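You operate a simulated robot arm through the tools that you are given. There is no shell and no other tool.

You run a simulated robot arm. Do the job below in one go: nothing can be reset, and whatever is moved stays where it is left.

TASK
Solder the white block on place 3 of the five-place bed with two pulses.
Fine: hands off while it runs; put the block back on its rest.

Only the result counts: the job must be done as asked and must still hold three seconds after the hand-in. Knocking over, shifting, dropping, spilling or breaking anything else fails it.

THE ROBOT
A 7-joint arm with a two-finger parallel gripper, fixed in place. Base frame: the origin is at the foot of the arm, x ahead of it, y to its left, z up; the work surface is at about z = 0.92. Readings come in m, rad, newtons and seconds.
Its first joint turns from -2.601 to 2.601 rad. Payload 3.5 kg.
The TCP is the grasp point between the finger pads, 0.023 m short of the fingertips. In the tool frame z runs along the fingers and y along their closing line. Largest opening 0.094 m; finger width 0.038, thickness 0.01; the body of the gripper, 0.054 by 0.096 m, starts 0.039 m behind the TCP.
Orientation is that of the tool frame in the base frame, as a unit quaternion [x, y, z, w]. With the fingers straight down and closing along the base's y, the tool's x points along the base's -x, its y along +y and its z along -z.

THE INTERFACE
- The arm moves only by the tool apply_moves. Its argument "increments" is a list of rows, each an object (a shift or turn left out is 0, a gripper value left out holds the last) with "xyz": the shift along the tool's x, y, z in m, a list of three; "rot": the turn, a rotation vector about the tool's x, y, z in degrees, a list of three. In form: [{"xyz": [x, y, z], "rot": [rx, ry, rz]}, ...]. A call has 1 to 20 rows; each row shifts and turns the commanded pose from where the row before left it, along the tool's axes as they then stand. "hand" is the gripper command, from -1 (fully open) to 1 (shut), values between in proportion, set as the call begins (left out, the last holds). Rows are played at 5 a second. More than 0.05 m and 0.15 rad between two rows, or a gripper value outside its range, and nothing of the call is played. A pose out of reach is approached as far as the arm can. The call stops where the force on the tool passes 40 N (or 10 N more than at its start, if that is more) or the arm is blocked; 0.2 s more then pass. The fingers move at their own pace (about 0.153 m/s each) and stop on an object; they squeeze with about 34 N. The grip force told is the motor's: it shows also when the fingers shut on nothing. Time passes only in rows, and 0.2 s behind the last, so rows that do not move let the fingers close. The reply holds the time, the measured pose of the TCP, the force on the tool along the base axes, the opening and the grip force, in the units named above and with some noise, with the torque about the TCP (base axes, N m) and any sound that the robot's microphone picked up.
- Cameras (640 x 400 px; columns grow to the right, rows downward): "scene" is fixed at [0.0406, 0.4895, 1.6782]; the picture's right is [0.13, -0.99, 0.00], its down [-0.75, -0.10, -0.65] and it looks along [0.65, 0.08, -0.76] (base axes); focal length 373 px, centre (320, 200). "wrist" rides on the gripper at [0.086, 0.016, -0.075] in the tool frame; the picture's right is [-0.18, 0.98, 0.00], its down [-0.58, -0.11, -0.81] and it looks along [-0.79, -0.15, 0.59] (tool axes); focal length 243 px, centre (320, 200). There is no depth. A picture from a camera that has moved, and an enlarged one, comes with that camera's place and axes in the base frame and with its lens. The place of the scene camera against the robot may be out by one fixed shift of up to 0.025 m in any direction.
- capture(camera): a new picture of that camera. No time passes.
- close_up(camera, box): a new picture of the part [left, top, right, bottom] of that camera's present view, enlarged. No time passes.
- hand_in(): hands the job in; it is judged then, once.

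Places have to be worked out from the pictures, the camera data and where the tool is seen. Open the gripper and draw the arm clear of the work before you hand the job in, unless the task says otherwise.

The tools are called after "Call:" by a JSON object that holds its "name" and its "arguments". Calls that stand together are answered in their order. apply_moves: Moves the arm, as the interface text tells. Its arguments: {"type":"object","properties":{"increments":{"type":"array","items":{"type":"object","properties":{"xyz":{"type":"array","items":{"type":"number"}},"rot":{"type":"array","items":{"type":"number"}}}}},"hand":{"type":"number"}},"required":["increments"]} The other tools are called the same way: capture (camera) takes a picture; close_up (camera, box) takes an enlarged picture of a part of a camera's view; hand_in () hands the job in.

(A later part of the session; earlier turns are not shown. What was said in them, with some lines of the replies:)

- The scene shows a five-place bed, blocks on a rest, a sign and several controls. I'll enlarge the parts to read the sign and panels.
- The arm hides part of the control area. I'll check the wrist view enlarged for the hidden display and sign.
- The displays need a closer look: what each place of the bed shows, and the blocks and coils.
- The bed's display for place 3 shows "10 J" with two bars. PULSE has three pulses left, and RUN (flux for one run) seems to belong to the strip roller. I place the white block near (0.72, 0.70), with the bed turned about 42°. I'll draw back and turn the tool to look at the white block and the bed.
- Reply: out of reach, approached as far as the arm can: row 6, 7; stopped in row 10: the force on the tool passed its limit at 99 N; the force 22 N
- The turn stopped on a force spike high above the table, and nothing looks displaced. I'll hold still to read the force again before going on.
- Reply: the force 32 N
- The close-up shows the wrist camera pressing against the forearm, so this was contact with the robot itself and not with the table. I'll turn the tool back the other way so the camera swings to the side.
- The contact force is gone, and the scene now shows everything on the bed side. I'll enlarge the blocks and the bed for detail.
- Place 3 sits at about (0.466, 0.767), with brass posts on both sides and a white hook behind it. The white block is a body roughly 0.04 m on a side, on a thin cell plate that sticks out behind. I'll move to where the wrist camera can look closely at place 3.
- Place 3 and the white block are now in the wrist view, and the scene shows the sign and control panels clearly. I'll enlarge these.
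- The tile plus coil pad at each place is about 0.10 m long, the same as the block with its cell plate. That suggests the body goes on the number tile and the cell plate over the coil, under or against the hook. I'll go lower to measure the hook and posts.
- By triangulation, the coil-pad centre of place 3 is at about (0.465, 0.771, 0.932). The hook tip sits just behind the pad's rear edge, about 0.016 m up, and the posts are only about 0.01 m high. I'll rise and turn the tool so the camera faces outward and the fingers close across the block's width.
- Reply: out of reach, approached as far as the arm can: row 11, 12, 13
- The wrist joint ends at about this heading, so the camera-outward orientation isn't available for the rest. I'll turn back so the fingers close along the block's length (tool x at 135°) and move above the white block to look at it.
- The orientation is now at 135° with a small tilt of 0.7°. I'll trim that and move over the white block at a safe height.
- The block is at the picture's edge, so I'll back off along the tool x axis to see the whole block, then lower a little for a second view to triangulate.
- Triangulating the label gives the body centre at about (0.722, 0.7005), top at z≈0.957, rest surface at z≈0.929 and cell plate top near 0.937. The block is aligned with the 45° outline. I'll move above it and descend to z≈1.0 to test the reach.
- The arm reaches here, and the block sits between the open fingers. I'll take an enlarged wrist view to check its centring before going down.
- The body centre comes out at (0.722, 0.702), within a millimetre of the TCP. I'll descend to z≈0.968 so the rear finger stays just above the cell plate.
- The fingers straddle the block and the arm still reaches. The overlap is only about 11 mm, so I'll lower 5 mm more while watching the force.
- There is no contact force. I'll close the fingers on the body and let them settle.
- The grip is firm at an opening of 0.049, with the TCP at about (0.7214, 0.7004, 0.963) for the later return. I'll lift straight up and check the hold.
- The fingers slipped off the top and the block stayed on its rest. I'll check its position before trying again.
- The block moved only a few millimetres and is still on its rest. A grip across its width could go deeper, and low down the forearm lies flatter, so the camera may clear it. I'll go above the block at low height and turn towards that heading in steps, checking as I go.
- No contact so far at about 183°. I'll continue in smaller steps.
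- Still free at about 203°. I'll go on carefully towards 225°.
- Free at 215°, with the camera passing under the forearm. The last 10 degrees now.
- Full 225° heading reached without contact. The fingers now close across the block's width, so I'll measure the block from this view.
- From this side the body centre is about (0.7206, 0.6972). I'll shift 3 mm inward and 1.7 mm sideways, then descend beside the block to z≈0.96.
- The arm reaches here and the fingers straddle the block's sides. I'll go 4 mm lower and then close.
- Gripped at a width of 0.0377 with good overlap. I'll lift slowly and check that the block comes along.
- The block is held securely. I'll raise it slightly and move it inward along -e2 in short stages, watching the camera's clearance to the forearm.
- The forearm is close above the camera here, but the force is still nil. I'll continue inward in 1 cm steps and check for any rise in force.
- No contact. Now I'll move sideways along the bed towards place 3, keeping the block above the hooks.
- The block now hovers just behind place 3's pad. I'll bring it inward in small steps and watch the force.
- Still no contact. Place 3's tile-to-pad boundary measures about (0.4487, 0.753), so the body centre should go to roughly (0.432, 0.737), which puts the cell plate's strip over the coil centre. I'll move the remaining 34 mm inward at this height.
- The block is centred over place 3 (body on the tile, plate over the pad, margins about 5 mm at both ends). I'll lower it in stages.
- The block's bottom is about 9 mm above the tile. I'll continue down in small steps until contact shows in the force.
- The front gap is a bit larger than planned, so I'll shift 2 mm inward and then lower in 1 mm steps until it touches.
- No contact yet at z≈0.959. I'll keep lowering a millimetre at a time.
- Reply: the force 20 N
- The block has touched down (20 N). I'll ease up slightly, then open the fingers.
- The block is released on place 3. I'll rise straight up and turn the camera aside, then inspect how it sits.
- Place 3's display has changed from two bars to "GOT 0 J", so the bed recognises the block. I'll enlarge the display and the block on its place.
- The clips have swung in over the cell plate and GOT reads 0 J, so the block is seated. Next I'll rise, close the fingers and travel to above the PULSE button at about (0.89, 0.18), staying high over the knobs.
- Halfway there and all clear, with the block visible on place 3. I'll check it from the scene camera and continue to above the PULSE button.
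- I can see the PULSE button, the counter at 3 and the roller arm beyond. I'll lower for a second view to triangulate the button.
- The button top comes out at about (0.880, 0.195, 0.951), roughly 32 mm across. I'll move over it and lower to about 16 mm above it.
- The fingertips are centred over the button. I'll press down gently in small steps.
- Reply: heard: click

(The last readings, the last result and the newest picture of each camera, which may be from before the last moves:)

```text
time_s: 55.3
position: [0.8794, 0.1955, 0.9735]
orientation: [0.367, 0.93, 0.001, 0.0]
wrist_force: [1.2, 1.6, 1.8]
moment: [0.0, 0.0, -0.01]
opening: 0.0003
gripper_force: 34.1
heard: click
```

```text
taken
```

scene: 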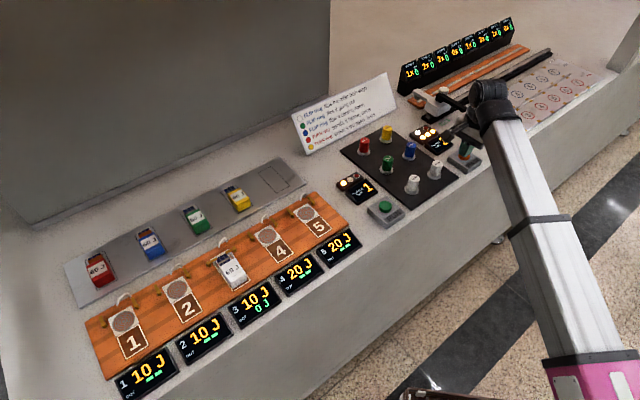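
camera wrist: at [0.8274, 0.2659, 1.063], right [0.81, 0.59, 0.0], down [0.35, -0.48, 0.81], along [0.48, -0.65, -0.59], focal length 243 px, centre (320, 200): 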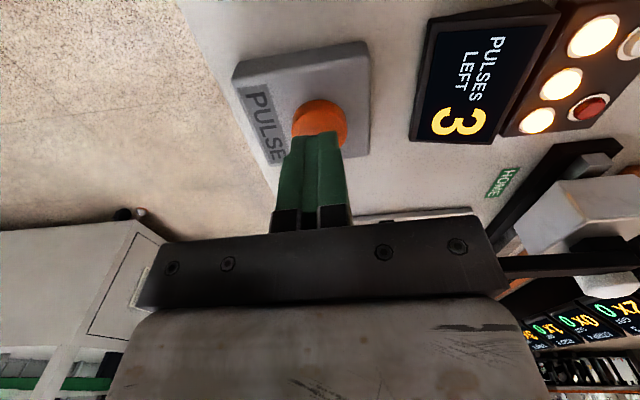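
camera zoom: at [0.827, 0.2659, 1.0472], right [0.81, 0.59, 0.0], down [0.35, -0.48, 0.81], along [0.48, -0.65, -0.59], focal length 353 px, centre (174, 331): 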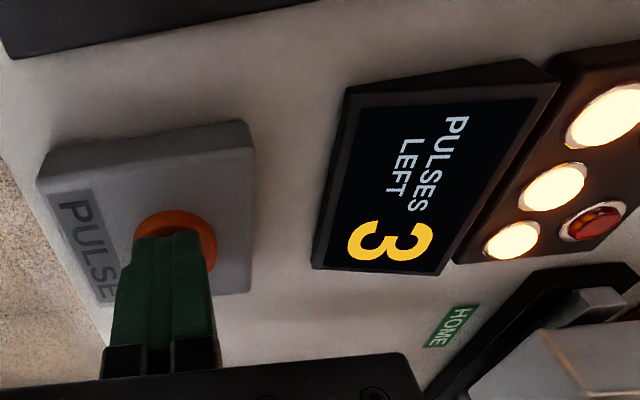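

A click was heard. I'll lift the finger off and watch the counter and the place display.

Call:
{"name": "apply_moves", "arguments": {"increments": [{"xyz": [0, 0, -0.006]}, {"xyz": [0, 0, -0.012]}, {}]}}

Call:
{"name": "capture", "arguments": {"camera": "scene"}}

Call:
{"name": "close_up", "arguments": {"camera": "scene", "box": [180, 225, 300, 335]}}

Call:
{"name": "close_up", "arguments": {"camera": "scene", "box": [400, 110, 490, 180]}}

```text
time_s: 56.1
position: [0.8795, 0.1959, 0.9902]
orientation: [0.368, 0.93, 0.0, 0.0]
wrist_force: [0.8, -0.4, 0.4]
moment: [-0.01, -0.01, 0.01]
opening: 0.0
gripper_force: 34.2
```

```text
taken
```

scene: 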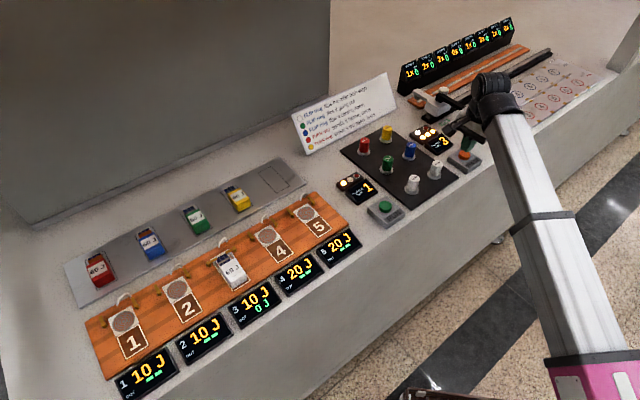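

```text
3.64 times, centred on (240, 280) of scene
camera zoom: at [0.0406, 0.4895, 1.6782], right [0.13, -0.99, 0.0], down [-0.75, -0.1, -0.65], along [0.65, 0.08, -0.76], focal length 1356 px, centre (611, -91)
```

zoom: 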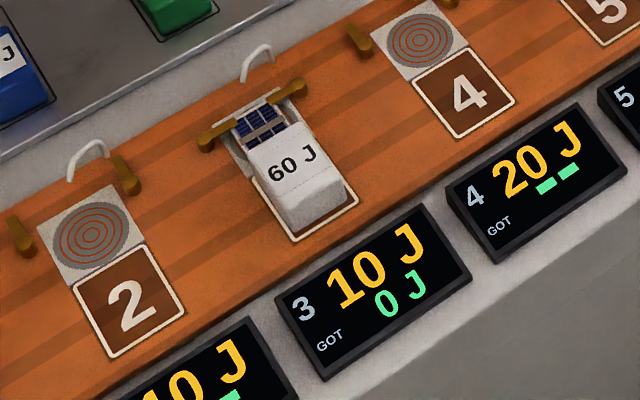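

```text
5.71 times, centred on (445, 145) of scene
camera zoom: at [0.0406, 0.4895, 1.6782], right [0.13, -0.99, 0.0], down [-0.75, -0.1, -0.65], along [0.65, 0.08, -0.76], focal length 2131 px, centre (-394, 514)
```

zoom: 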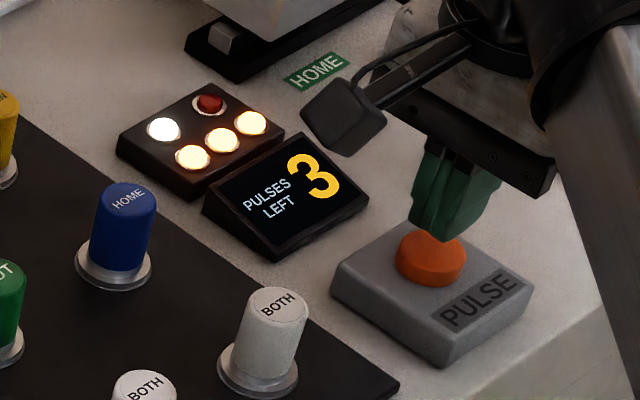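

The white lamp on the pulse unit has lit, so the pulse is under way. I'll hold still and wait.

Call:
{"name": "apply_moves", "arguments": {"increments": [{}, {}, {}, {}, {}, {}, {}, {}, {}, {}]}}

Call:
{"name": "close_up", "arguments": {"camera": "scene", "box": [180, 225, 300, 335]}}

Call:
{"name": "close_up", "arguments": {"camera": "scene", "box": [400, 110, 490, 180]}}

```text
time_s: 58.3
position: [0.8804, 0.1963, 0.9907]
orientation: [0.368, 0.93, 0.0, 0.0]
wrist_force: [0.3, 0.4, -0.3]
moment: [0.0, 0.0, 0.0]
opening: 0.0
gripper_force: 34.2
```

```text
3.64 times, centred on (240, 280) of scene
camera zoom: at [0.0406, 0.4895, 1.6782], right [0.13, -0.99, 0.0], down [-0.75, -0.1, -0.65], along [0.65, 0.08, -0.76], focal length 1356 px, centre (611, -91)
```

zoom: 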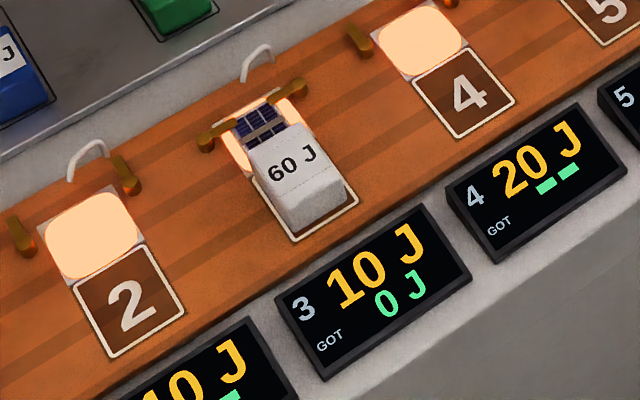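

```text
5.71 times, centred on (445, 145) of scene
camera zoom: at [0.0406, 0.4895, 1.6782], right [0.13, -0.99, 0.0], down [-0.75, -0.1, -0.65], along [0.65, 0.08, -0.76], focal length 2131 px, centre (-394, 514)
```

zoom: 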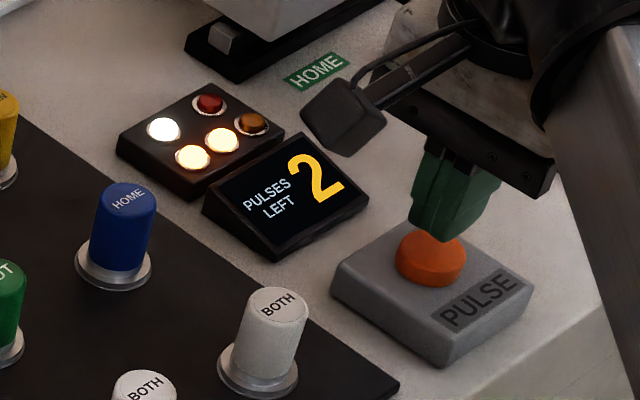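

All the pads are glowing and the counter went down to 2. I'll keep waiting until the pulse ends.

Call:
{"name": "apply_moves", "arguments": {"increments": [{}, {}, {}, {}, {}, {}, {}, {}, {}, {}]}}

Call:
{"name": "close_up", "arguments": {"camera": "scene", "box": [180, 225, 300, 335]}}

Call:
{"name": "close_up", "arguments": {"camera": "scene", "box": [400, 110, 490, 180]}}

```text
time_s: 60.5
position: [0.8802, 0.1954, 0.9909]
orientation: [0.367, 0.93, 0.0, 0.0]
wrist_force: [-0.1, 0.6, -0.2]
moment: [0.03, -0.02, -0.01]
opening: 0.0002
gripper_force: 33.5
```

```text
3.64 times, centred on (240, 280) of scene
camera zoom: at [0.0406, 0.4895, 1.6782], right [0.13, -0.99, 0.0], down [-0.75, -0.1, -0.65], along [0.65, 0.08, -0.76], focal length 1356 px, centre (611, -91)
```

zoom: 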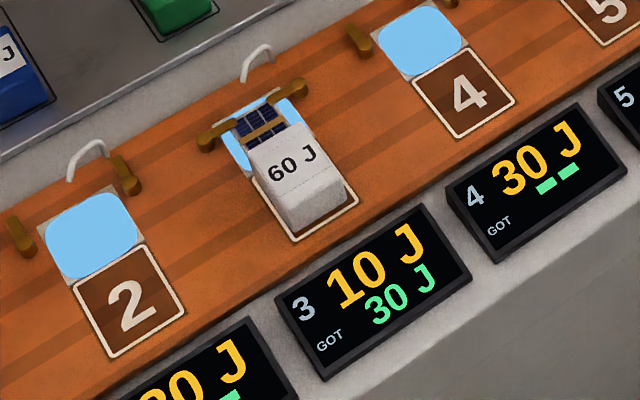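

```text
5.71 times, centred on (445, 145) of scene
camera zoom: at [0.0406, 0.4895, 1.6782], right [0.13, -0.99, 0.0], down [-0.75, -0.1, -0.65], along [0.65, 0.08, -0.76], focal length 2131 px, centre (-394, 514)
```

zoom: 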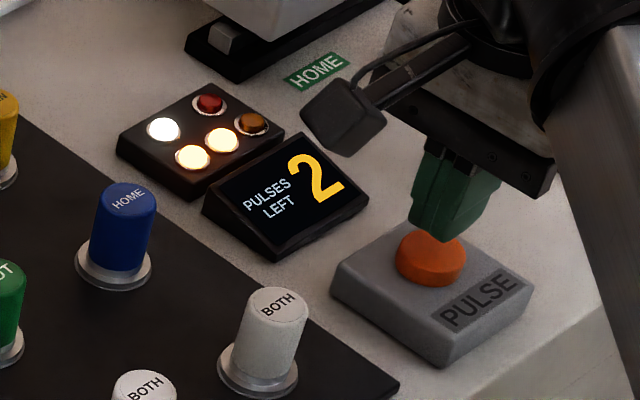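

Place 3 now shows GOT 30 J, and the neighbouring displays changed too. The pads are blue, perhaps cooling, and the white lamp is still lit. I'll look at all the displays and wait on.

Call:
{"name": "close_up", "arguments": {"camera": "scene", "box": [80, 220, 380, 400]}}

Call:
{"name": "apply_moves", "arguments": {"increments": [{}, {}, {}, {}, {}, {}, {}, {}]}}

Call:
{"name": "close_up", "arguments": {"camera": "scene", "box": [80, 220, 380, 400]}}

Call:
{"name": "close_up", "arguments": {"camera": "scene", "box": [400, 110, 490, 180]}}

```text
2.13 times, centred on (230, 310) of scene
camera zoom: at [0.0406, 0.4895, 1.6782], right [0.13, -0.99, 0.0], down [-0.75, -0.1, -0.65], along [0.65, 0.08, -0.76], focal length 796 px, centre (512, -35)
```

zoom: 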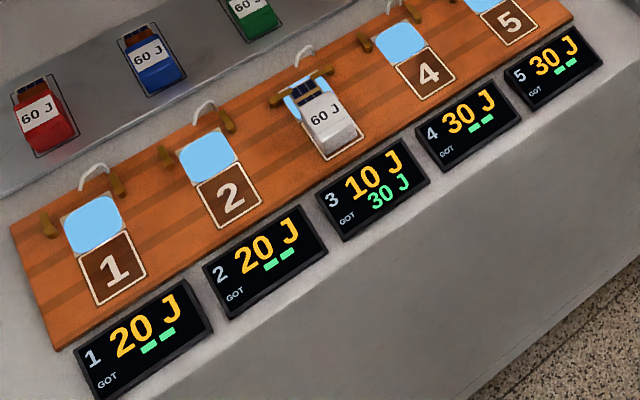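

```text
time_s: 62.3
position: [0.8804, 0.1949, 0.9911]
orientation: [0.367, 0.93, -0.001, 0.0]
wrist_force: [-0.1, -0.5, 0.7]
moment: [0.0, 0.01, 0.05]
opening: 0.0
gripper_force: 34.4
```

```text
2.13 times, centred on (230, 310) of scene
camera zoom: at [0.0406, 0.4895, 1.6782], right [0.13, -0.99, 0.0], down [-0.75, -0.1, -0.65], along [0.65, 0.08, -0.76], focal length 796 px, centre (512, -35)
```

zoom: 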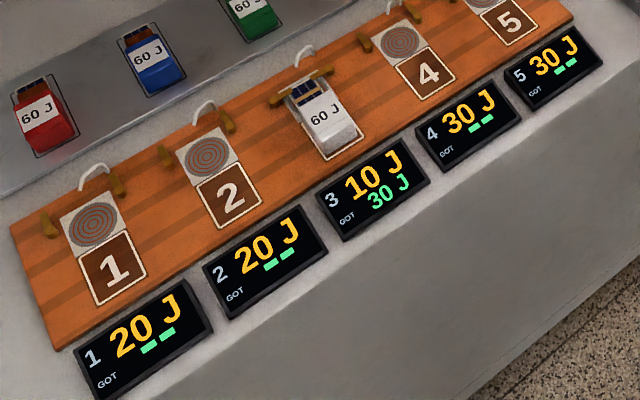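

```text
5.71 times, centred on (445, 145) of scene
camera zoom: at [0.0406, 0.4895, 1.6782], right [0.13, -0.99, 0.0], down [-0.75, -0.1, -0.65], along [0.65, 0.08, -0.76], focal length 2131 px, centre (-394, 514)
```

zoom: 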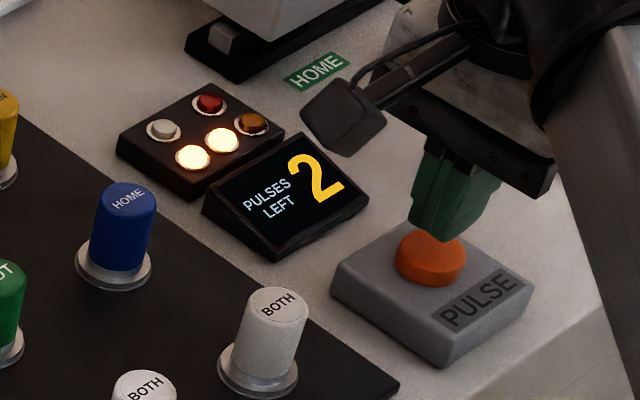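

The first pulse has ended, with the white lamp out, GOT at 30 J and 2 pulses left. Place 3 again shows 10 J as before, so a second pulse should bring it to 60 J, matching the block's label. I'll press again the same way.

Call:
{"name": "apply_moves", "arguments": {"increments": [{"xyz": [0, 0, 0.006]}, {"xyz": [0, 0, 0.005]}, {"xyz": [0, 0, 0.002]}, {"xyz": [0, 0, 0.002]}, {"xyz": [0, 0, 0.002]}, {"xyz": [0, 0, 0.001]}]}}

Call:
{"name": "apply_moves", "arguments": {"increments": [{"xyz": [0, 0, -0.006]}, {"xyz": [0, 0, -0.012]}, {}]}}

Call:
{"name": "close_up", "arguments": {"camera": "scene", "box": [400, 110, 490, 180]}}

```text
time_s: 63.7
position: [0.8806, 0.1959, 0.9729]
orientation: [0.367, 0.93, 0.0, 0.0]
wrist_force: [0.6, -0.5, 3.2]
moment: [-0.05, -0.02, -0.04]
opening: 0.0
gripper_force: 33.9
heard: click
```

```text
time_s: 64.5
position: [0.8792, 0.1953, 0.9906]
orientation: [0.368, 0.93, 0.0, 0.0]
wrist_force: [0.6, 0.6, 0.4]
moment: [-0.04, 0.02, -0.01]
opening: 0.0
gripper_force: 34.5
```

```text
5.71 times, centred on (445, 145) of scene
camera zoom: at [0.0406, 0.4895, 1.6782], right [0.13, -0.99, 0.0], down [-0.75, -0.1, -0.65], along [0.65, 0.08, -0.76], focal length 2131 px, centre (-394, 514)
```

zoom: 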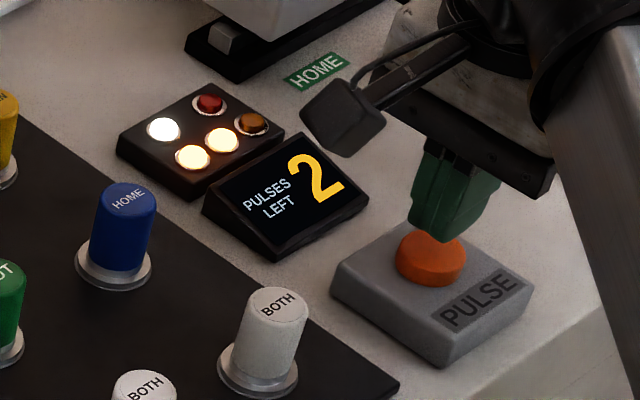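

The second pulse is running, with the white lamp lit. I'll wait without touching anything until it has ended.

Call:
{"name": "apply_moves", "arguments": {"increments": [{}, {}, {}, {}, {}, {}, {}, {}, {}, {}, {}, {}, {}, {}, {}, {}, {}, {}, {}, {}]}}

Call:
{"name": "apply_moves", "arguments": {"increments": [{}, {}, {}, {}, {}, {}, {}, {}, {}, {}, {}, {}, {}, {}, {}]}}

Call:
{"name": "close_up", "arguments": {"camera": "scene", "box": [80, 220, 380, 400]}}

Call:
{"name": "close_up", "arguments": {"camera": "scene", "box": [400, 110, 490, 180]}}

```text
time_s: 68.7
position: [0.8791, 0.1957, 0.9913]
orientation: [0.367, 0.93, 0.0, 0.0]
wrist_force: [0.6, 0.2, -0.3]
moment: [-0.01, -0.04, -0.01]
opening: 0.0
gripper_force: 33.9
```

```text
time_s: 71.9
position: [0.8806, 0.1963, 0.9912]
orientation: [0.367, 0.93, 0.0, 0.0]
wrist_force: [0.1, -0.2, 0.5]
moment: [-0.03, 0.01, 0.02]
opening: 0.0
gripper_force: 33.7
```

```text
2.13 times, centred on (230, 310) of scene
camera zoom: at [0.0406, 0.4895, 1.6782], right [0.13, -0.99, 0.0], down [-0.75, -0.1, -0.65], along [0.65, 0.08, -0.76], focal length 796 px, centre (512, -35)
```

zoom: 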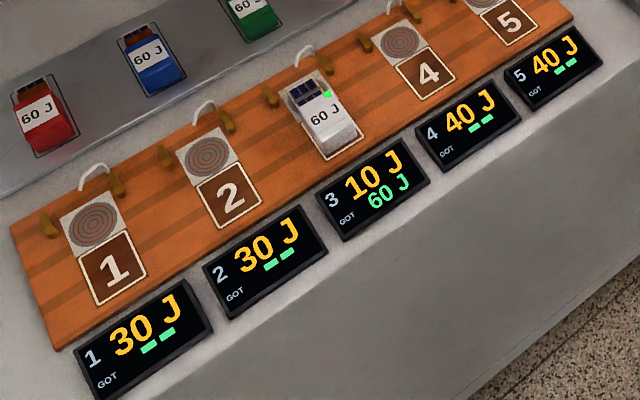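

```text
5.71 times, centred on (445, 145) of scene
camera zoom: at [0.0406, 0.4895, 1.6782], right [0.13, -0.99, 0.0], down [-0.75, -0.1, -0.65], along [0.65, 0.08, -0.76], focal length 2131 px, centre (-394, 514)
```

zoom: 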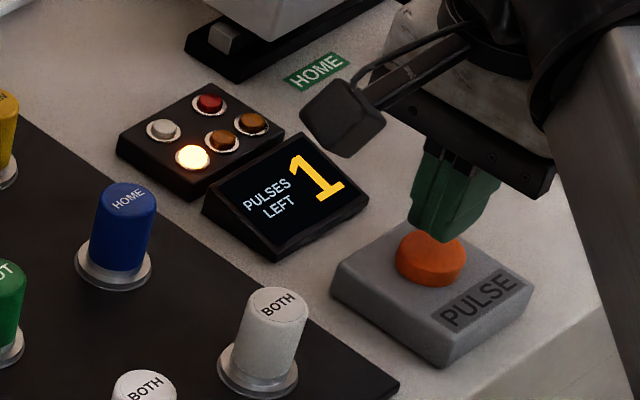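

Place 3 shows GOT 60 J, the clips have opened and the block's green lamp is lit, so the soldering is done with two pulses. Now I'll go back high over the knobs to above place 3.

Call:
{"name": "apply_moves", "arguments": {"increments": [{"xyz": [0, 0, -0.046]}, {"xyz": [0, 0, -0.046]}, {"xyz": [0, 0, -0.046]}, {"xyz": [0.0435, 0.0055, 0]}, {"xyz": [0.0435, 0.0055, 0]}, {"xyz": [0.0435, 0.0055, 0]}, {"xyz": [0.0435, 0.0055, 0]}, {"xyz": [0.0435, 0.0055, 0]}, {"xyz": [0.0435, 0.0055, 0]}, {"xyz": [0.0435, 0.0055, 0]}, {"xyz": [0.0435, 0.0055, 0]}, {"xyz": [0.0435, 0.0055, 0]}, {"xyz": [0.0435, 0.0055, 0]}, {"xyz": [0.0435, 0.0055, 0]}, {"xyz": [0.0435, 0.0055, 0]}, {"xyz": [0.0435, 0.0055, 0]}, {"xyz": [0.0435, 0.0055, 0]}, {"xyz": [0.0435, 0.0055, 0]}, {"xyz": [0.0435, 0.0055, 0]}]}}

Call:
{"name": "capture", "arguments": {"camera": "wrist"}}

Call:
{"name": "capture", "arguments": {"camera": "scene"}}

```text
time_s: 75.9
position: [0.4329, 0.7367, 1.1294]
orientation: [0.367, 0.93, 0.001, -0.001]
wrist_force: [-0.8, 0.0, -1.0]
moment: [0.0, 0.02, -0.01]
opening: 0.0001
gripper_force: 33.8
```

```text
taken
camera wrist: at [0.3798, 0.8068, 1.2036], right [0.81, 0.59, 0.0], down [0.35, -0.48, 0.81], along [0.48, -0.65, -0.59], focal length 243 px, centre (320, 200)
```

wrist: 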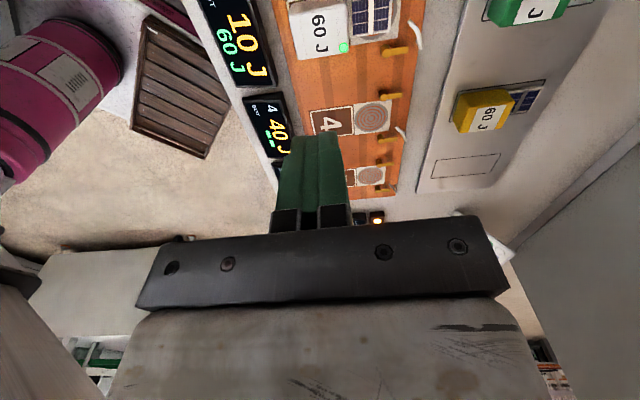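

```text
taken
```

scene: 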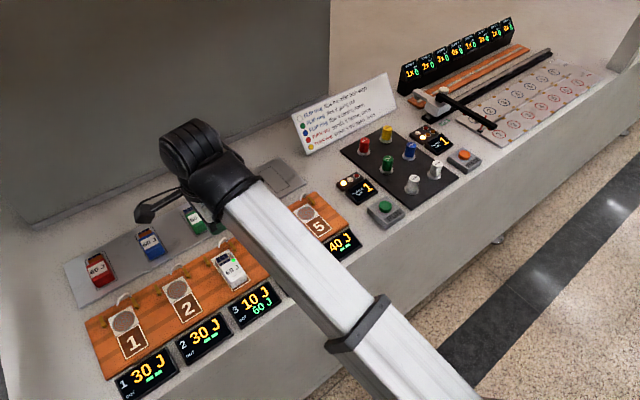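

The block is on place 3 with its green lamp lit. I'll open the fingers, lower to z≈1.003 and turn to the 225° heading as before.

Call:
{"name": "apply_moves", "arguments": {"increments": [{"xyz": [0, 0, 0.04]}, {"xyz": [0, 0, 0.04]}, {"xyz": [0, 0, 0.045]}, {"rot": [0, 0, -8]}, {"rot": [0, 0, -8]}, {"rot": [0, 0, -8]}, {"rot": [0, 0, -8]}, {"rot": [0, 0, -8]}, {"rot": [0, 0, -8]}, {"rot": [0, 0, -8]}, {"rot": [0, 0, -8]}, {"rot": [0, 0, -8]}, {"rot": [0, 0, -8]}, {"rot": [0, 0, -8]}, {}], "hand": -1}}

Call:
{"name": "capture", "arguments": {"camera": "wrist"}}

Call:
{"name": "close_up", "arguments": {"camera": "wrist", "box": [220, 20, 420, 190]}}

```text
time_s: 79.1
position: [0.4318, 0.7347, 1.004]
orientation: [-0.383, 0.924, 0.0, 0.0]
wrist_force: [-0.2, -0.8, 0.4]
moment: [0.01, 0.01, 0.0]
opening: 0.0939
gripper_force: 0.1
```

```text
taken
camera wrist: at [0.3587, 0.685, 1.0785], right [-0.56, 0.83, 0.0], down [0.49, 0.33, 0.81], along [0.67, 0.46, -0.59], focal length 243 px, centre (320, 200)
```

wrist: 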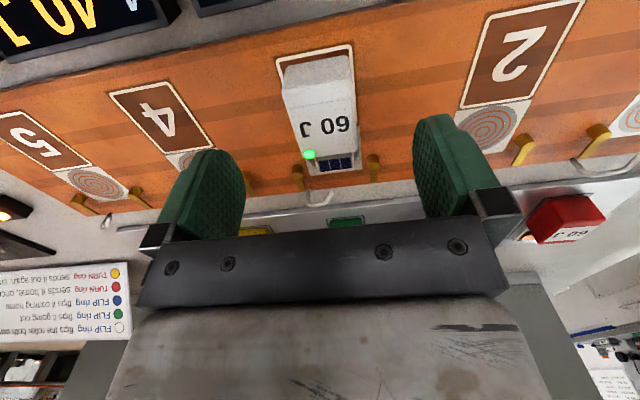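

```text
2.35 times, centred on (320, 105) of wrist
camera zoom: at [0.3587, 0.685, 1.0785], right [-0.56, 0.83, 0.0], down [0.49, 0.33, 0.81], along [0.67, 0.46, -0.59], focal length 571 px, centre (320, 424)
```

zoom: 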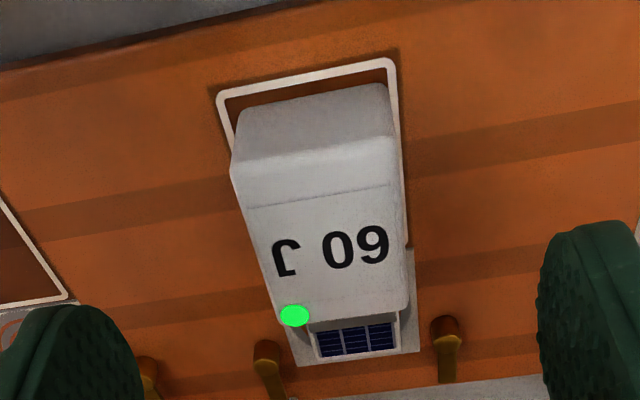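

The block is where I left it, with the clips open. I'll shift 2 mm sideways to centre and descend around the body to grip it again.

Call:
{"name": "apply_moves", "arguments": {"increments": [{"xyz": [-0.0005, 0.002, 0]}, {"xyz": [0, 0, 0.02]}, {"xyz": [0, 0, 0.015]}, {"xyz": [0, 0, 0.009]}, {}]}}

Call:
{"name": "close_up", "arguments": {"camera": "wrist", "box": [140, 40, 520, 280]}}

```text
time_s: 80.3
position: [0.4316, 0.7373, 0.9597]
orientation: [-0.383, 0.924, 0.001, 0.0]
wrist_force: [0.9, -0.9, 0.8]
moment: [0.0, -0.03, 0.01]
opening: 0.0939
gripper_force: 0.1
```

```text
1.67 times, centred on (330, 160) of wrist
camera zoom: at [0.3576, 0.6875, 1.0341], right [-0.56, 0.83, 0.0], down [0.49, 0.33, 0.81], along [0.67, 0.45, -0.59], focal length 404 px, centre (303, 267)
```

zoom: 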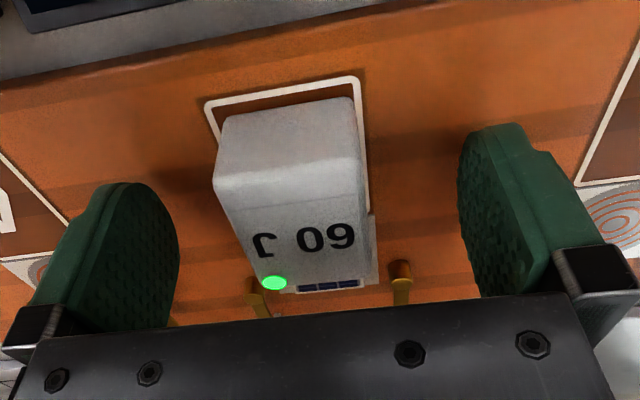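

The body is centred between the fingers. I'll close and then lift gently.

Call:
{"name": "apply_moves", "arguments": {"increments": [{}, {}, {}, {}], "hand": 1}}

Call:
{"name": "apply_moves", "arguments": {"increments": [{"xyz": [0, 0, -0.005]}, {"xyz": [0, 0, -0.01]}, {"xyz": [0, 0, -0.012]}, {"xyz": [0, 0, -0.012]}, {}]}}

Call:
{"name": "capture", "arguments": {"camera": "wrist"}}

Call:
{"name": "close_up", "arguments": {"camera": "scene", "box": [80, 160, 380, 360]}}

```text
time_s: 81.3
position: [0.4302, 0.7387, 0.96]
orientation: [-0.382, 0.924, 0.001, 0.001]
wrist_force: [0.1, -0.3, 0.0]
moment: [0.02, -0.04, -0.01]
opening: 0.0376
gripper_force: 33.9
```

```text
time_s: 82.5
position: [0.4308, 0.7361, 0.9992]
orientation: [-0.382, 0.924, 0.0, 0.0]
wrist_force: [-0.2, -0.1, -0.7]
moment: [-0.01, 0.02, -0.01]
opening: 0.0375
gripper_force: 34.4
```

```text
taken
camera wrist: at [0.3577, 0.6873, 1.0734], right [-0.56, 0.83, 0.0], down [0.49, 0.33, 0.81], along [0.67, 0.45, -0.59], focal length 243 px, centre (320, 200)
```

wrist: 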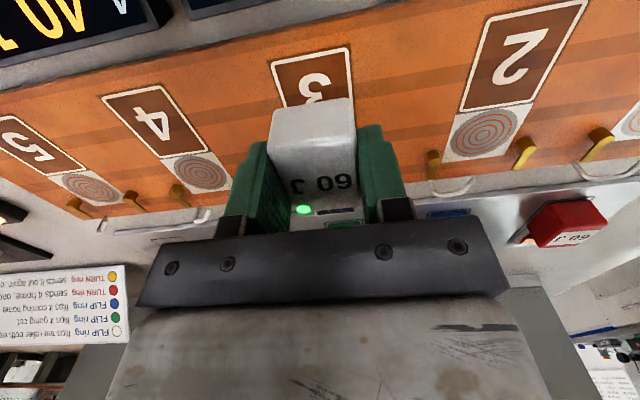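

```text
2.00 times, centred on (230, 260) of scene
camera zoom: at [0.0406, 0.4895, 1.6782], right [0.13, -0.99, 0.0], down [-0.75, -0.1, -0.65], along [0.65, 0.08, -0.76], focal length 746 px, centre (500, 80)
```

zoom: 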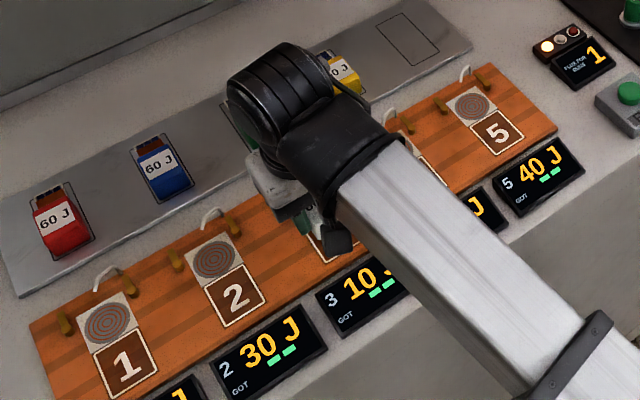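

The block is lifted with its lamp still green. I'll retrace the path: outward, sideways along the bed, then outward to the rest.

Call:
{"name": "apply_moves", "arguments": {"increments": [{"xyz": [-0.0175, 0, 0]}, {"xyz": [-0.0175, 0, 0]}, {"xyz": [-0.0175, 0, 0]}, {"xyz": [-0.0175, 0, 0]}, {"xyz": [0, -0.0384, 0]}, {"xyz": [0, -0.0384, 0]}, {"xyz": [0, -0.0384, 0]}, {"xyz": [0, -0.0384, 0]}, {"xyz": [0, -0.0384, 0]}, {"xyz": [0, -0.0384, 0]}, {}]}}

Call:
{"name": "capture", "arguments": {"camera": "wrist"}}

Call:
{"name": "capture", "arguments": {"camera": "scene"}}

```text
time_s: 84.9
position: [0.6439, 0.6247, 1.0001]
orientation: [-0.382, 0.924, 0.0, 0.0]
wrist_force: [0.1, 0.1, -1.2]
moment: [0.04, 0.01, -0.02]
opening: 0.0377
gripper_force: 34.0
```

```text
taken
camera wrist: at [0.5704, 0.5736, 1.0737], right [-0.56, 0.83, 0.0], down [0.49, 0.33, 0.81], along [0.67, 0.45, -0.59], focal length 243 px, centre (320, 200)
```

wrist: 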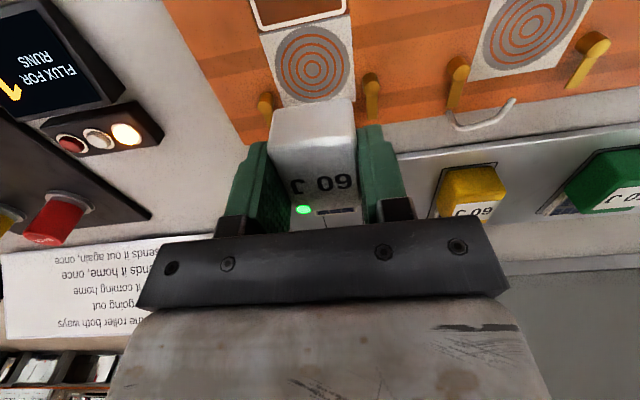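

```text
taken
```

scene: 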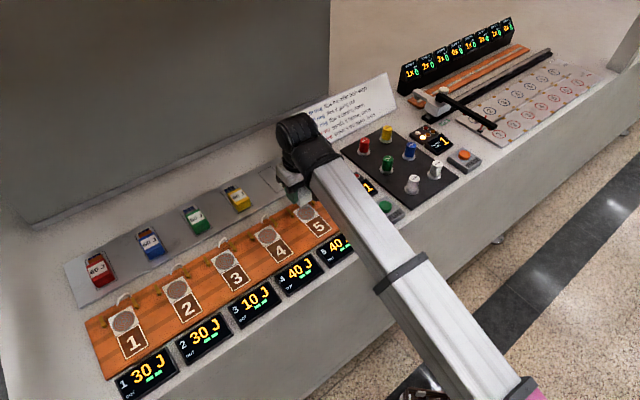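

On track. I'll move the block outward to above its outline on the rest and check the alignment there.

Call:
{"name": "apply_moves", "arguments": {"increments": [{"xyz": [-0.0222, 0, 0]}, {"xyz": [-0.0222, 0, 0]}, {"xyz": [-0.0222, 0, 0]}, {"xyz": [-0.0222, 0, 0]}, {"xyz": [-0.0222, 0, 0]}, {}]}}

Call:
{"name": "capture", "arguments": {"camera": "wrist"}}

Call:
{"name": "close_up", "arguments": {"camera": "wrist", "box": [200, 0, 440, 180]}}

Call:
{"name": "close_up", "arguments": {"camera": "scene", "box": [200, 100, 360, 210]}}

```text
time_s: 86.3
position: [0.7227, 0.7012, 0.9998]
orientation: [-0.381, 0.924, 0.0, -0.001]
wrist_force: [0.2, 0.6, -2.0]
moment: [-0.02, 0.03, 0.04]
opening: 0.0377
gripper_force: 34.1
```

```text
taken
camera wrist: at [0.6488, 0.6517, 1.0734], right [-0.56, 0.83, 0.0], down [0.49, 0.33, 0.81], along [0.67, 0.45, -0.59], focal length 243 px, centre (320, 200)
```

wrist: 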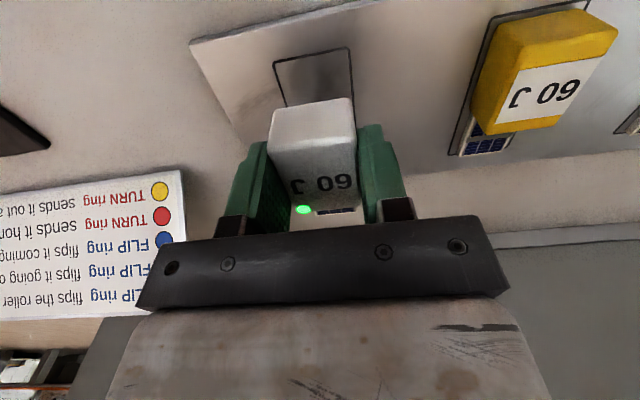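

```text
2.22 times, centred on (320, 90) of wrist
camera zoom: at [0.6488, 0.6517, 1.0734], right [-0.56, 0.83, 0.0], down [0.49, 0.33, 0.81], along [0.67, 0.45, -0.59], focal length 539 px, centre (320, 444)
```

zoom: 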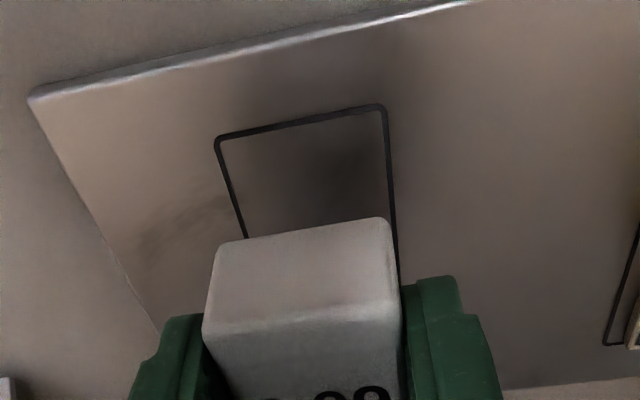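

```text
3.64 times, centred on (280, 155) of scene
camera zoom: at [0.0406, 0.4895, 1.6782], right [0.13, -0.99, 0.0], down [-0.75, -0.1, -0.65], along [0.65, 0.08, -0.76], focal length 1356 px, centre (466, 364)
```

zoom: 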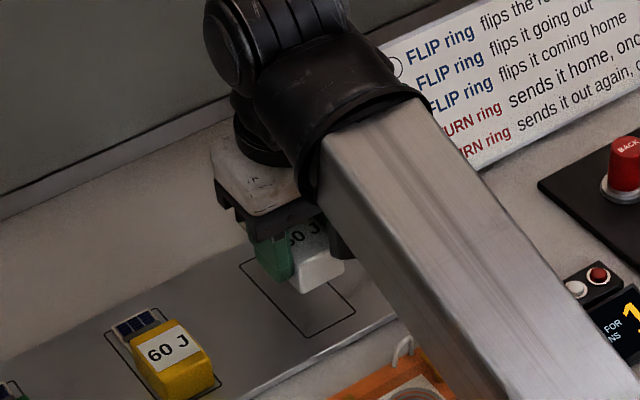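

The block's front edge lines up with the outline to within about 1 mm. I'll apply a 1 mm trim and lower it onto the rest.

Call:
{"name": "apply_moves", "arguments": {"increments": [{"xyz": [0.001, -0.001, 0]}, {"xyz": [0, 0, 0.013]}, {"xyz": [0, 0, 0.013]}, {"xyz": [0, 0, 0.009]}, {}]}}

Call:
{"name": "close_up", "arguments": {"camera": "wrist", "box": [200, 20, 440, 200]}}

```text
time_s: 87.5
position: [0.7217, 0.6993, 0.9653]
orientation: [-0.382, 0.924, 0.0, 0.0]
wrist_force: [0.6, -0.4, -2.0]
moment: [0.01, 0.02, 0.0]
opening: 0.0375
gripper_force: 33.8
```

```text
2.22 times, centred on (320, 110) of wrist
camera zoom: at [0.6481, 0.6501, 1.0383], right [-0.56, 0.83, 0.0], down [0.49, 0.33, 0.81], along [0.67, 0.45, -0.59], focal length 539 px, centre (320, 400)
```

zoom: 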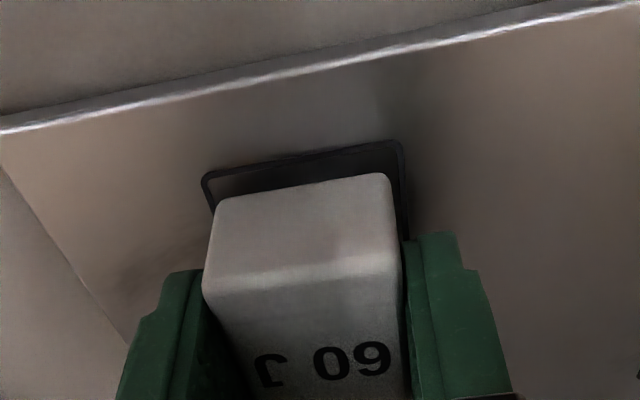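

Alignment is good to within about a millimetre. I'll continue down in small steps until it touches.

Call:
{"name": "apply_moves", "arguments": {"increments": [{"xyz": [0, 0, 0.002]}, {"xyz": [0, 0, 0.002]}, {"xyz": [0, 0, 0.0015]}, {}]}}

Call:
{"name": "apply_moves", "arguments": {"increments": [{"xyz": [0, 0, 0.001]}, {}]}}

Call:
{"name": "apply_moves", "arguments": {"increments": [{"xyz": [0, 0, 0.001]}, {}]}}

```text
time_s: 88.5
position: [0.7212, 0.6997, 0.9583]
orientation: [-0.382, 0.924, 0.0, 0.0]
wrist_force: [-0.2, 0.2, -1.4]
moment: [-0.01, 0.01, -0.01]
opening: 0.0378
gripper_force: 33.8
```

```text
time_s: 89.1
position: [0.722, 0.7017, 0.9583]
orientation: [-0.382, 0.924, 0.0, 0.001]
wrist_force: [-1.3, 1.2, 8.3]
moment: [-0.14, 0.16, -0.02]
opening: 0.0378
gripper_force: 34.1
```

```text
time_s: 89.7
position: [0.7218, 0.7, 0.9585]
orientation: [-0.382, 0.924, 0.0, 0.002]
wrist_force: [-0.1, 2.5, 25.7]
moment: [-0.26, 0.3, 0.01]
opening: 0.0377
gripper_force: 34.0
```

The block is touching the rest (about 25 N). I'll ease up 1 mm, then open the fingers and check.

Call:
{"name": "apply_moves", "arguments": {"increments": [{"xyz": [0, 0, -0.001]}, {}]}}

Call:
{"name": "apply_moves", "arguments": {"increments": [{}, {}, {}], "hand": -1}}

Call:
{"name": "close_up", "arguments": {"camera": "wrist", "box": [140, 40, 520, 280]}}

```text
time_s: 90.3
position: [0.7207, 0.7006, 0.9583]
orientation: [-0.382, 0.924, 0.0, 0.0]
wrist_force: [0.5, 0.8, 19.0]
moment: [-0.09, 0.08, 0.01]
opening: 0.0375
gripper_force: 34.1
```

```text
time_s: 91.1
position: [0.7221, 0.7007, 0.9576]
orientation: [-0.382, 0.924, 0.0, 0.0]
wrist_force: [0.4, 0.5, 0.0]
moment: [0.01, 0.04, -0.01]
opening: 0.094
gripper_force: 0.2
```

```text
1.67 times, centred on (330, 160) of wrist
camera zoom: at [0.6486, 0.6502, 1.0317], right [-0.56, 0.83, 0.0], down [0.49, 0.33, 0.81], along [0.67, 0.45, -0.59], focal length 404 px, centre (303, 267)
```

zoom: 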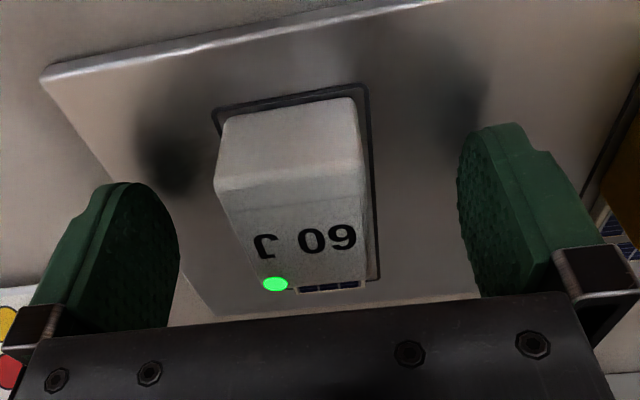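

The block stands inside its outline with the green lamp lit. I'll rise straight up, turn the camera clear at low height, then go up and away for a final look.

Call:
{"name": "apply_moves", "arguments": {"increments": [{"xyz": [0, 0, -0.015]}, {"xyz": [0, 0, -0.02]}, {"xyz": [0, 0, -0.02]}, {"rot": [0, 0, 8]}, {"rot": [0, 0, 8]}, {"rot": [0, 0, 8]}, {"rot": [0, 0, 8]}, {"rot": [0, 0, 8]}, {"rot": [0, 0, 8]}, {"rot": [0, 0, 8]}, {"rot": [0, 0, 8]}, {"rot": [0, 0, 8]}, {"rot": [0, 0, 8]}, {"rot": [0, 0, 8]}, {"xyz": [0, 0, -0.045]}, {"xyz": [0, 0, -0.045]}, {"xyz": [0, 0, -0.045]}, {}]}}

Call:
{"name": "capture", "arguments": {"camera": "scene"}}

Call:
{"name": "close_up", "arguments": {"camera": "scene", "box": [215, 150, 315, 215]}}

Call:
{"name": "capture", "arguments": {"camera": "wrist"}}

```text
time_s: 94.9
position: [0.7206, 0.7003, 1.1481]
orientation: [0.368, 0.93, 0.0, 0.0]
wrist_force: [0.4, 0.8, 0.4]
moment: [0.01, -0.02, -0.03]
opening: 0.094
gripper_force: 0.1
```

```text
taken
```

scene: 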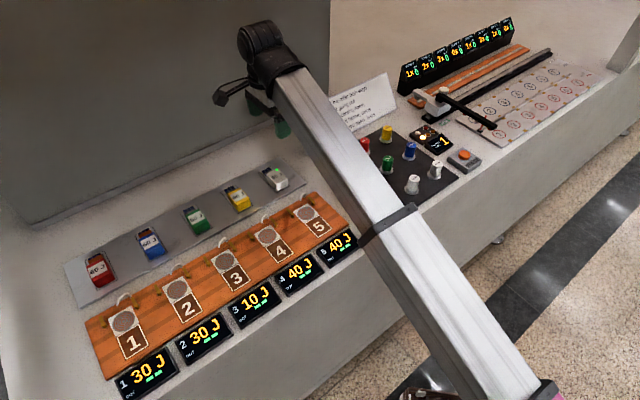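

```text
6.15 times, centred on (265, 182) of scene
camera zoom: at [0.0406, 0.4895, 1.6782], right [0.13, -0.99, 0.0], down [-0.75, -0.1, -0.65], along [0.65, 0.08, -0.76], focal length 2295 px, centre (658, 308)
```

zoom: 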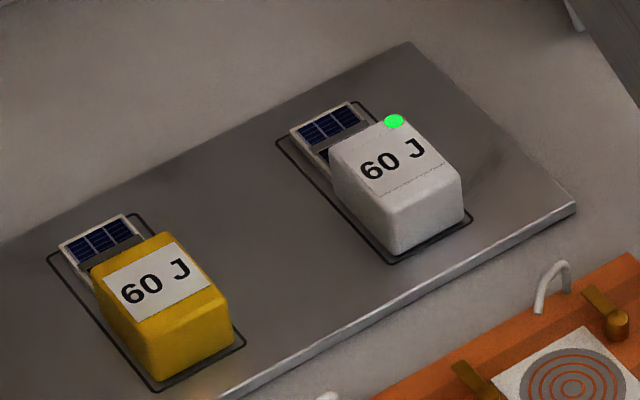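

```text
taken
camera wrist: at [0.6688, 0.7708, 1.2218], right [0.81, 0.59, 0.0], down [0.35, -0.48, 0.81], along [0.48, -0.65, -0.59], focal length 243 px, centre (320, 200)
```

wrist: 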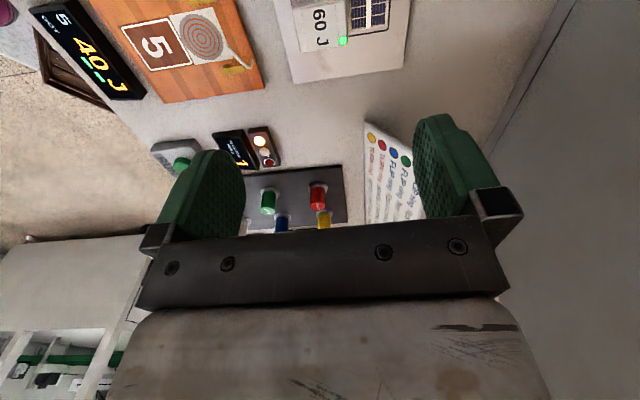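

The white block is back in its outline with its green lamp lit, and the sign, knobs, other blocks and roller are unchanged. I'll raise the open gripper a bit further clear.

Call:
{"name": "apply_moves", "arguments": {"increments": [{"xyz": [0.04, 0, -0.02]}, {"xyz": [0.04, 0, -0.02]}, {"xyz": [0.03, 0, 0]}, {}, {}]}}

Call:
{"name": "capture", "arguments": {"camera": "scene"}}

```text
time_s: 96.1
position: [0.6413, 0.7755, 1.1877]
orientation: [0.368, 0.93, -0.001, 0.0]
wrist_force: [0.0, -0.6, 0.6]
moment: [-0.01, 0.0, -0.01]
opening: 0.0941
gripper_force: 0.0
```

```text
taken
```

scene: 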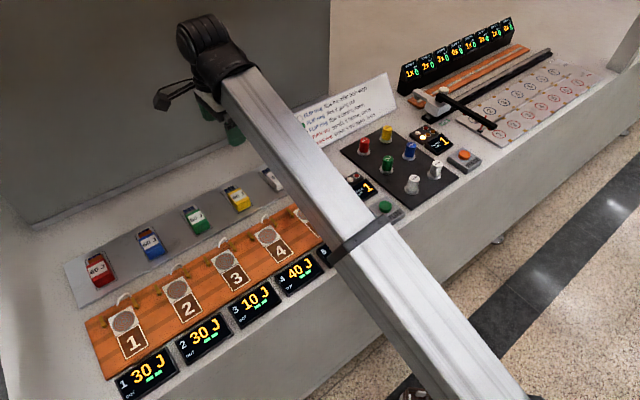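

Everything is at rest: the block got two pulses on place 3 (60 J) and is back on its rest, and the gripper is open and clear. I'll hand the job in.

Call:
{"name": "hand_in", "arguments": {}}

```text
The job is handed in.
```

I soldered the white block on place 3 with two pulses, put it back inside its outline on the rest, and handed the job in. No verdict came back with the hand-in.

- **Soldering:** place 3 read 30 J after the first pulse and 60 J after the second, which matches the block's label. The block's green lamp came on and the clips opened. One of the three pulses is left.
- **Hands off:** I pressed PULSE and lifted the finger clear each time. I then left everything alone until each pulse ended.
- **Forearm contact:** early on, the wrist camera pressed against the robot's own forearm and the move stopped at 99 N. I turned the tool away and the force went back to zero. Nothing on the bench was touched.
- **Slipped grip:** my first grip slipped off the block and shifted it a few millimetres on its rest. I gripped it again across its width. It is now back within about 1 mm of centre in its outline.

In the last pictures, the other blocks, the knobs, the sign and the roller looked unchanged. The gripper is open and clear of the work.
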